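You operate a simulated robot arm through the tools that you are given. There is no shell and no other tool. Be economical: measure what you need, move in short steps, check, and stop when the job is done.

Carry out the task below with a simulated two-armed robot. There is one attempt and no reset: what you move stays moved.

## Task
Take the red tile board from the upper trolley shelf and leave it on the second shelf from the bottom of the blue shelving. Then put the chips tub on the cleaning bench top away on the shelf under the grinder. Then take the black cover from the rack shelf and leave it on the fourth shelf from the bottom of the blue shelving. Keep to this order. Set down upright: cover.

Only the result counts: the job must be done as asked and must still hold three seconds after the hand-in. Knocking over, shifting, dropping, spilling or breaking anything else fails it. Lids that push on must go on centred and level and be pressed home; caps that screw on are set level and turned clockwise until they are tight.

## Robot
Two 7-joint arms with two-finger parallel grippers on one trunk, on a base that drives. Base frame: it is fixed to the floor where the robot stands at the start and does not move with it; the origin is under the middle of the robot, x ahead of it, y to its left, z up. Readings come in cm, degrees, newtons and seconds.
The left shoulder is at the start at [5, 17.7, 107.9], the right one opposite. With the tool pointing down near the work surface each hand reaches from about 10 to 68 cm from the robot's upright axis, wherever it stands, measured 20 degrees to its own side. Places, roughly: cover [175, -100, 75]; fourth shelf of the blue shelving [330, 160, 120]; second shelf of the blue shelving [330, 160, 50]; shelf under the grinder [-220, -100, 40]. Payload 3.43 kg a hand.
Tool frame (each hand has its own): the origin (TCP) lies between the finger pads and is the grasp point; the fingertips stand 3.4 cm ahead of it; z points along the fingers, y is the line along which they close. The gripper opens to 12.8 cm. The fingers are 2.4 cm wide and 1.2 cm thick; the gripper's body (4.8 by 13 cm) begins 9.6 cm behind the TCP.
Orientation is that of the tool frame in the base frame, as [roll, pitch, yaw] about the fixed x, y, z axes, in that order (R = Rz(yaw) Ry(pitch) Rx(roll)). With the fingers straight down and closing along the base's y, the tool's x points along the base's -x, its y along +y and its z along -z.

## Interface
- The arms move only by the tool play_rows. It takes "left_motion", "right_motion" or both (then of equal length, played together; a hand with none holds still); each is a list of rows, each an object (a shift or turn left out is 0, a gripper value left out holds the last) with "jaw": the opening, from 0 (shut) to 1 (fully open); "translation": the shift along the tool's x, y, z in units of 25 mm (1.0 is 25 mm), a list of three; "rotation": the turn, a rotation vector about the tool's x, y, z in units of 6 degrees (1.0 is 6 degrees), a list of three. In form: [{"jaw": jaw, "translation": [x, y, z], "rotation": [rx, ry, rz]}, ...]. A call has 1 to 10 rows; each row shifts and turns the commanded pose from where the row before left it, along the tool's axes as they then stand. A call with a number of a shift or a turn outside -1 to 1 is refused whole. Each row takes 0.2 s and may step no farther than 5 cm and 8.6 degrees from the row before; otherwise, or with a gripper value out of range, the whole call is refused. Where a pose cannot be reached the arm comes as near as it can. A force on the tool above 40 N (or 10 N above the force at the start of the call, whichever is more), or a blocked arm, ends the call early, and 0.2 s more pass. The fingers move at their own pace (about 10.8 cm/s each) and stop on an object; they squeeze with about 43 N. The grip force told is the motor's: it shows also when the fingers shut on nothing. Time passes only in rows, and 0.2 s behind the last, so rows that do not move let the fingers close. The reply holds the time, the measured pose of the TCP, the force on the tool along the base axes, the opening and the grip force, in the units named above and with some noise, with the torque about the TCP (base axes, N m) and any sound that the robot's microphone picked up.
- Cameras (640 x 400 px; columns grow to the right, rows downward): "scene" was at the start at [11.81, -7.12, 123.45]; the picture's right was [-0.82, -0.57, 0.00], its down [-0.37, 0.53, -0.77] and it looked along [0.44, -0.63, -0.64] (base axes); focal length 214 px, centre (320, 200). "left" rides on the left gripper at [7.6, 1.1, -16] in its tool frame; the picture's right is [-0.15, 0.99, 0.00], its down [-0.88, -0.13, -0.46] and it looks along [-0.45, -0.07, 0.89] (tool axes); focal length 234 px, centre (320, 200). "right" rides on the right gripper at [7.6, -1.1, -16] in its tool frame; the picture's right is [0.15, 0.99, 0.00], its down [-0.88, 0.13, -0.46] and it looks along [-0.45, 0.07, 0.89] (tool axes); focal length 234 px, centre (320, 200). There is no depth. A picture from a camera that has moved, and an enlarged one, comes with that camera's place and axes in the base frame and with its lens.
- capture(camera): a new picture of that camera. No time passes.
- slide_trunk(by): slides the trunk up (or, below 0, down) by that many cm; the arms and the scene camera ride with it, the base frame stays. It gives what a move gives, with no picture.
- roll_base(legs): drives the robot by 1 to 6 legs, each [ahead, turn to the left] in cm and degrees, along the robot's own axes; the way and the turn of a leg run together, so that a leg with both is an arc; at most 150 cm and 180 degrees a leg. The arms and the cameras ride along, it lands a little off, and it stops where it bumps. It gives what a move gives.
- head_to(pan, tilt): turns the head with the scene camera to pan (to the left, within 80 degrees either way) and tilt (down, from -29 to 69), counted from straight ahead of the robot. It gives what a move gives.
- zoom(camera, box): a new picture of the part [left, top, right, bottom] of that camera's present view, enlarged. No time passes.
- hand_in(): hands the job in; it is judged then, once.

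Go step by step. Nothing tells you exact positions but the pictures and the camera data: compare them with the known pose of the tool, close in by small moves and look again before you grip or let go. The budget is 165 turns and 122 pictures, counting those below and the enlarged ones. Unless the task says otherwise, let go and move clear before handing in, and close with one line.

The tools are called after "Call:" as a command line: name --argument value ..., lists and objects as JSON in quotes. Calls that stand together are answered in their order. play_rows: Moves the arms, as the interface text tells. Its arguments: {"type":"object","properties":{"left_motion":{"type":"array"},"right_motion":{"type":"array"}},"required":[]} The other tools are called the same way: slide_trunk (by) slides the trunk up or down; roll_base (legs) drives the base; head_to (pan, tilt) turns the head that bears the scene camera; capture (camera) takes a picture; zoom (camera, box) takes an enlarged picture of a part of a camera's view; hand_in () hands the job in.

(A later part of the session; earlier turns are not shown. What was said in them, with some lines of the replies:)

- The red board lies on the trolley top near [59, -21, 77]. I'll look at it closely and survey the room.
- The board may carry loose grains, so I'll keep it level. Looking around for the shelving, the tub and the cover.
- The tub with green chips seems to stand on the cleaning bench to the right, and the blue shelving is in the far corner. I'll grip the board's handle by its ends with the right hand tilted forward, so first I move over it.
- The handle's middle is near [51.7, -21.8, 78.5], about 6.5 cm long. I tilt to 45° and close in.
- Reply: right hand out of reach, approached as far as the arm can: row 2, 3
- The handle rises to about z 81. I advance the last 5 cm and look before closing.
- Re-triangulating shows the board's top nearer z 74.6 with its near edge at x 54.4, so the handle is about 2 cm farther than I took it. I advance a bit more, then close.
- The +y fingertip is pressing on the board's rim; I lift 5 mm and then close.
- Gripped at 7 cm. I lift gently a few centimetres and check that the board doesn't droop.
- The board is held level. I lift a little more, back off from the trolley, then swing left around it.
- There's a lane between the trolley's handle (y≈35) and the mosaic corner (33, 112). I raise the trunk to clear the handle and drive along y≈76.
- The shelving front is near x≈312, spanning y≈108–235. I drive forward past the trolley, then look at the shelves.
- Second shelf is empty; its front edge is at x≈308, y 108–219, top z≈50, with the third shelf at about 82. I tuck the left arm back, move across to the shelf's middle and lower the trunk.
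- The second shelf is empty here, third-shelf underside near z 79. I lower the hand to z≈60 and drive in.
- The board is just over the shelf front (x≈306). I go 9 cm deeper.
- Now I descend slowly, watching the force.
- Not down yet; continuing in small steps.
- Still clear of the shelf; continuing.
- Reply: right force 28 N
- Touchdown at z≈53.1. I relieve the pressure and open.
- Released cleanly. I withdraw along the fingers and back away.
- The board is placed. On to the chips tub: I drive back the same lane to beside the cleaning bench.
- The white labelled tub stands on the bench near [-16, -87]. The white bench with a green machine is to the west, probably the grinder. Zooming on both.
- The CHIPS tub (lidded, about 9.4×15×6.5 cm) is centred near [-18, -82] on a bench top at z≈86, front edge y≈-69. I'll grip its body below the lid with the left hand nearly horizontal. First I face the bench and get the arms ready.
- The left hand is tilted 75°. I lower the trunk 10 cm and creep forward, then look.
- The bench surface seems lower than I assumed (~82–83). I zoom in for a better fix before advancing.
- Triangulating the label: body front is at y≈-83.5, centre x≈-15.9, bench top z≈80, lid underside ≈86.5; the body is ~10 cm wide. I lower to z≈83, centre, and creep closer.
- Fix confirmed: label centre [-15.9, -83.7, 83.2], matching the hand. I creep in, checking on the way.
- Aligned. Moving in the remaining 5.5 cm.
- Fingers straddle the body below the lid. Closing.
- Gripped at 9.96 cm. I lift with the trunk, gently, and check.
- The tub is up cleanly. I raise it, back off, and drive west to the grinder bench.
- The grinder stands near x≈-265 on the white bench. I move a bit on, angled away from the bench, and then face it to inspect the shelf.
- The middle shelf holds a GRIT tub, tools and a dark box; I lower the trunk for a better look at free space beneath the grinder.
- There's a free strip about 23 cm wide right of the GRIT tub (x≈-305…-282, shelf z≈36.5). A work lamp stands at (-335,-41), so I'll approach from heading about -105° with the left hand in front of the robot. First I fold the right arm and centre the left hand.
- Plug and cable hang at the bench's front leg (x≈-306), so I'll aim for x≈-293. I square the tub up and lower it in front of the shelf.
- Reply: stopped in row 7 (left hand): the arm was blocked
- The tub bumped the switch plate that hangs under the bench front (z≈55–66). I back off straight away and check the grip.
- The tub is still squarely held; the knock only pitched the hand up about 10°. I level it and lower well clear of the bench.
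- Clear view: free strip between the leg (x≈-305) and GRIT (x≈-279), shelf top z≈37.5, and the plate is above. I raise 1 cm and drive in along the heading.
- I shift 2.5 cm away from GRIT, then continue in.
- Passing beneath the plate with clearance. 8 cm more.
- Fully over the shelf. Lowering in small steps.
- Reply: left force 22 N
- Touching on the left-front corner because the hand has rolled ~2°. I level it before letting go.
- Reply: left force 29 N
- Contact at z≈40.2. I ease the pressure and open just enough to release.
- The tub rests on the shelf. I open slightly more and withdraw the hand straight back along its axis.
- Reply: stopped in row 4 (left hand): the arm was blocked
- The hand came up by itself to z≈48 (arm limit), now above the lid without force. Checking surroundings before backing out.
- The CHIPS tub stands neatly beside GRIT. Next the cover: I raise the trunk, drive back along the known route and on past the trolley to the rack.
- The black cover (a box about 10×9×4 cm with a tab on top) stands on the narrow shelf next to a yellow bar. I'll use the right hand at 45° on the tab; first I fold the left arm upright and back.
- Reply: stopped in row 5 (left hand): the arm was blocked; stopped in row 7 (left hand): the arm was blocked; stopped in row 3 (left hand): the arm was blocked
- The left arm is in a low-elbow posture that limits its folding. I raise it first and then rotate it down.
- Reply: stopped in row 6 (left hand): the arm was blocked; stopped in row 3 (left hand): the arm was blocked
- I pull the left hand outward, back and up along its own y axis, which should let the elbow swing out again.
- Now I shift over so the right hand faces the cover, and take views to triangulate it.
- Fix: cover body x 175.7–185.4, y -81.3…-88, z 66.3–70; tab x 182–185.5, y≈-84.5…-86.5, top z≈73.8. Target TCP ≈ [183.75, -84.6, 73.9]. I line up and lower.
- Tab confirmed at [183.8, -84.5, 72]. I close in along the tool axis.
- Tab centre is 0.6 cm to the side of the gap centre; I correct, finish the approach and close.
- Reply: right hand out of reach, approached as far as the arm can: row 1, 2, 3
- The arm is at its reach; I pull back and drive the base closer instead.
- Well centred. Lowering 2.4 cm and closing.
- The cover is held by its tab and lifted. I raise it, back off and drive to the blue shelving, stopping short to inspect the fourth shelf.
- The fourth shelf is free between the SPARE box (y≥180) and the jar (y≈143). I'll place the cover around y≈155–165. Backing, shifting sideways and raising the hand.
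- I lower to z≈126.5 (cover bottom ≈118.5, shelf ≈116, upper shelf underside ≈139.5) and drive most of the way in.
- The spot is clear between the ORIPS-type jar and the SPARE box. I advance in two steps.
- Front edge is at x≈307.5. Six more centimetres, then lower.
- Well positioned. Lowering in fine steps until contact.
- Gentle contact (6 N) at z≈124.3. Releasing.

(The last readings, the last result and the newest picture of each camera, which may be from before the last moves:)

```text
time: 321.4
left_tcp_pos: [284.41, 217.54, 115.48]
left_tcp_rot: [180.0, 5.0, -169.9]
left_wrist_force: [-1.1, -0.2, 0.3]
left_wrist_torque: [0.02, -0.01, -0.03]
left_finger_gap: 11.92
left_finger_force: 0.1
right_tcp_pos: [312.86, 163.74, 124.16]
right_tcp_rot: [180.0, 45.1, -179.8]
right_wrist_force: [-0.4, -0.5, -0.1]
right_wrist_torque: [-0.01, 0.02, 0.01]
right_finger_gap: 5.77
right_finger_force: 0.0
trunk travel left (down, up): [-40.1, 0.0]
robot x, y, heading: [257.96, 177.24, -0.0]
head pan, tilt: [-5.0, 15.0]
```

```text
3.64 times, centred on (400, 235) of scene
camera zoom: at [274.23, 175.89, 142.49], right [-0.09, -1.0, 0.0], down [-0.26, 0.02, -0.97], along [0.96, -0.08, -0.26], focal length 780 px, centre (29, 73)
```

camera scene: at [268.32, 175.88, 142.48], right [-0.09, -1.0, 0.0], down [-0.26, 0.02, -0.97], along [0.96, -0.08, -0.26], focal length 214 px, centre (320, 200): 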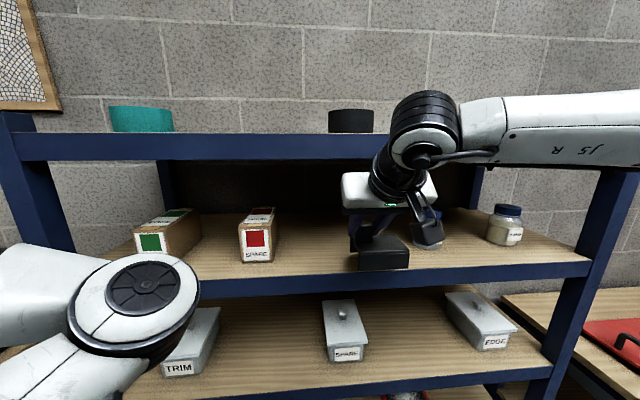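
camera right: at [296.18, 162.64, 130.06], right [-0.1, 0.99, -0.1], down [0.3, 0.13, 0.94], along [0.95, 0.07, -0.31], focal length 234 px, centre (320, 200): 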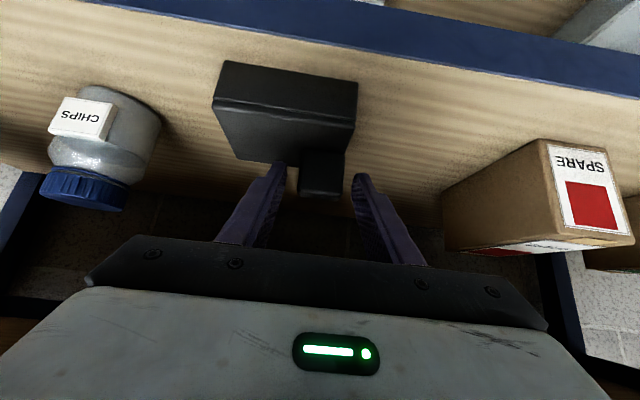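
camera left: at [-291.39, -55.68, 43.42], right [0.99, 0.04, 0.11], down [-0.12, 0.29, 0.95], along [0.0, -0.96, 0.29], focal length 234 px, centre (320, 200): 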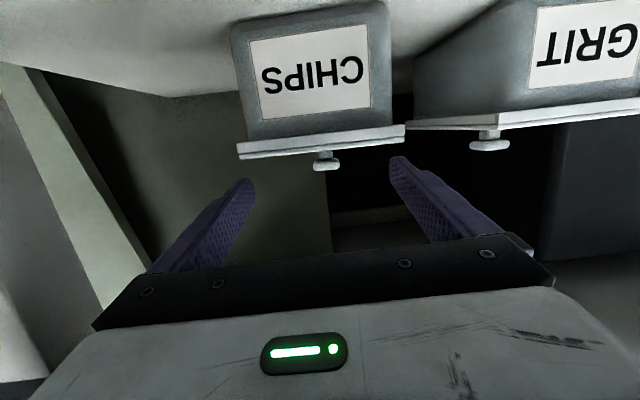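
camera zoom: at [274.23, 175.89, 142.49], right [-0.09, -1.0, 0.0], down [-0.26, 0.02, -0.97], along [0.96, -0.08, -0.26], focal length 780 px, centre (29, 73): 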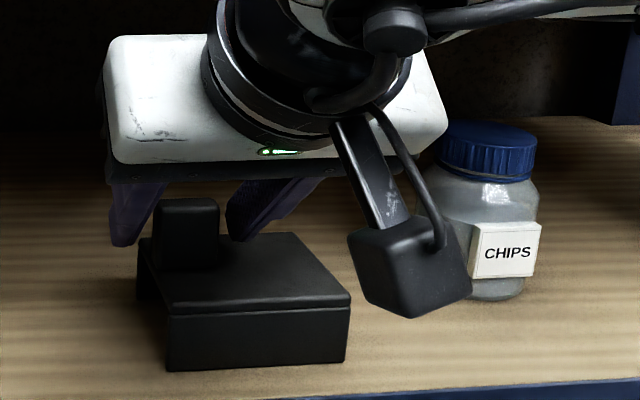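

The cover stands upright and free. I withdraw and back away.

Call:
play_rows --right_motion '[{"translation": [0, 0, -0.5]}, {"translation": [0, 0, -0.6]}, {"translation": [0, 0, -0.5]}, {}]'

Call:
roll_base --legs '[[-45, 0]]'

Call:
head_to --pan 0 --tilt 22

Call:
capture --camera "scene"

Call:
capture --camera "right"

```text
time: 322.4
left_tcp_pos: [284.46, 217.42, 115.52]
left_tcp_rot: [-180.0, 5.0, -169.8]
left_wrist_force: [0.1, 0.6, -0.3]
left_wrist_torque: [0.01, -0.03, -0.03]
left_finger_gap: 11.91
left_finger_force: 0.0
right_tcp_pos: [310.08, 163.8, 127.04]
right_tcp_rot: [-180.0, 45.0, -180.0]
right_wrist_force: [0.6, 0.5, -0.4]
right_wrist_torque: [-0.01, -0.02, 0.02]
right_finger_gap: 5.77
right_finger_force: 0.1
trunk travel left (down, up): [-40.1, 0.0]
robot x, y, heading: [258.18, 176.66, 0.2]
head pan, tilt: [-5.0, 15.0]
```

```text
time: 325.1
left_tcp_pos: [239.54, 217.47, 115.52]
left_tcp_rot: [179.9, 5.0, -170.1]
left_wrist_force: [0.2, 0.0, 1.0]
left_wrist_torque: [-0.03, -0.01, 0.01]
left_finger_gap: 11.91
left_finger_force: 0.0
right_tcp_pos: [264.74, 163.69, 126.98]
right_tcp_rot: [-179.9, 45.0, 179.8]
right_wrist_force: [-0.7, 1.6, -0.5]
right_wrist_torque: [-0.02, -0.04, 0.02]
right_finger_gap: 5.73
right_finger_force: 0.0
trunk travel left (down, up): [-40.1, 0.0]
robot x, y, heading: [213.34, 176.97, -0.0]
head pan, tilt: [-5.0, 15.0]
```

```text
time: 325.8
left_tcp_pos: [239.57, 217.46, 115.44]
left_tcp_rot: [-180.0, 4.9, -170.1]
left_wrist_force: [-0.5, 0.0, -0.4]
left_wrist_torque: [-0.02, -0.01, 0.01]
left_finger_gap: 11.9
left_finger_force: 0.1
right_tcp_pos: [264.83, 163.63, 126.99]
right_tcp_rot: [180.0, 45.1, 179.8]
right_wrist_force: [0.0, -0.2, -0.6]
right_wrist_torque: [-0.01, 0.02, -0.03]
right_finger_gap: 5.76
right_finger_force: 0.0
trunk travel left (down, up): [-40.1, 0.0]
robot x, y, heading: [212.83, 176.8, -0.0]
head pan, tilt: [0.0, 22.0]
```

```text
16 pictures are left
camera scene: at [229.15, 176.66, 141.35], right [0.0, -1.0, 0.0], down [-0.37, 0.0, -0.93], along [0.93, 0.0, -0.37], focal length 214 px, centre (320, 200)
```

scene: 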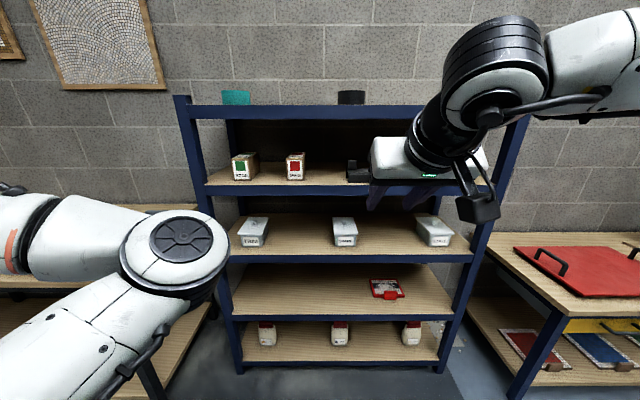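

```text
15 pictures are left
camera right: at [248.22, 162.6, 132.91], right [-0.1, 0.99, -0.1], down [0.3, 0.13, 0.94], along [0.95, 0.06, -0.31], focal length 234 px, centre (320, 200)
```

right: 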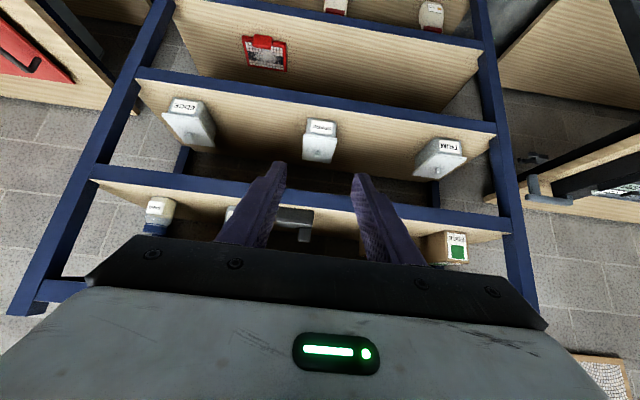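

All three objects are where they belong, the cover is upright on the fourth shelf, and both hands are clear. Handing in.

Call:
hand_in

```text
The job is handed in.
```

The job is handed in, in the order you asked. The red tile board is on the second shelf of the blue shelving, and the CHIPS tub is on the shelf under the grinder, beside GRIT. The black cover stands upright on the fourth shelf. On the way in, the tub bumped the front of the grinder bench near the switch plate; the pictures afterwards showed nothing moved or broken.
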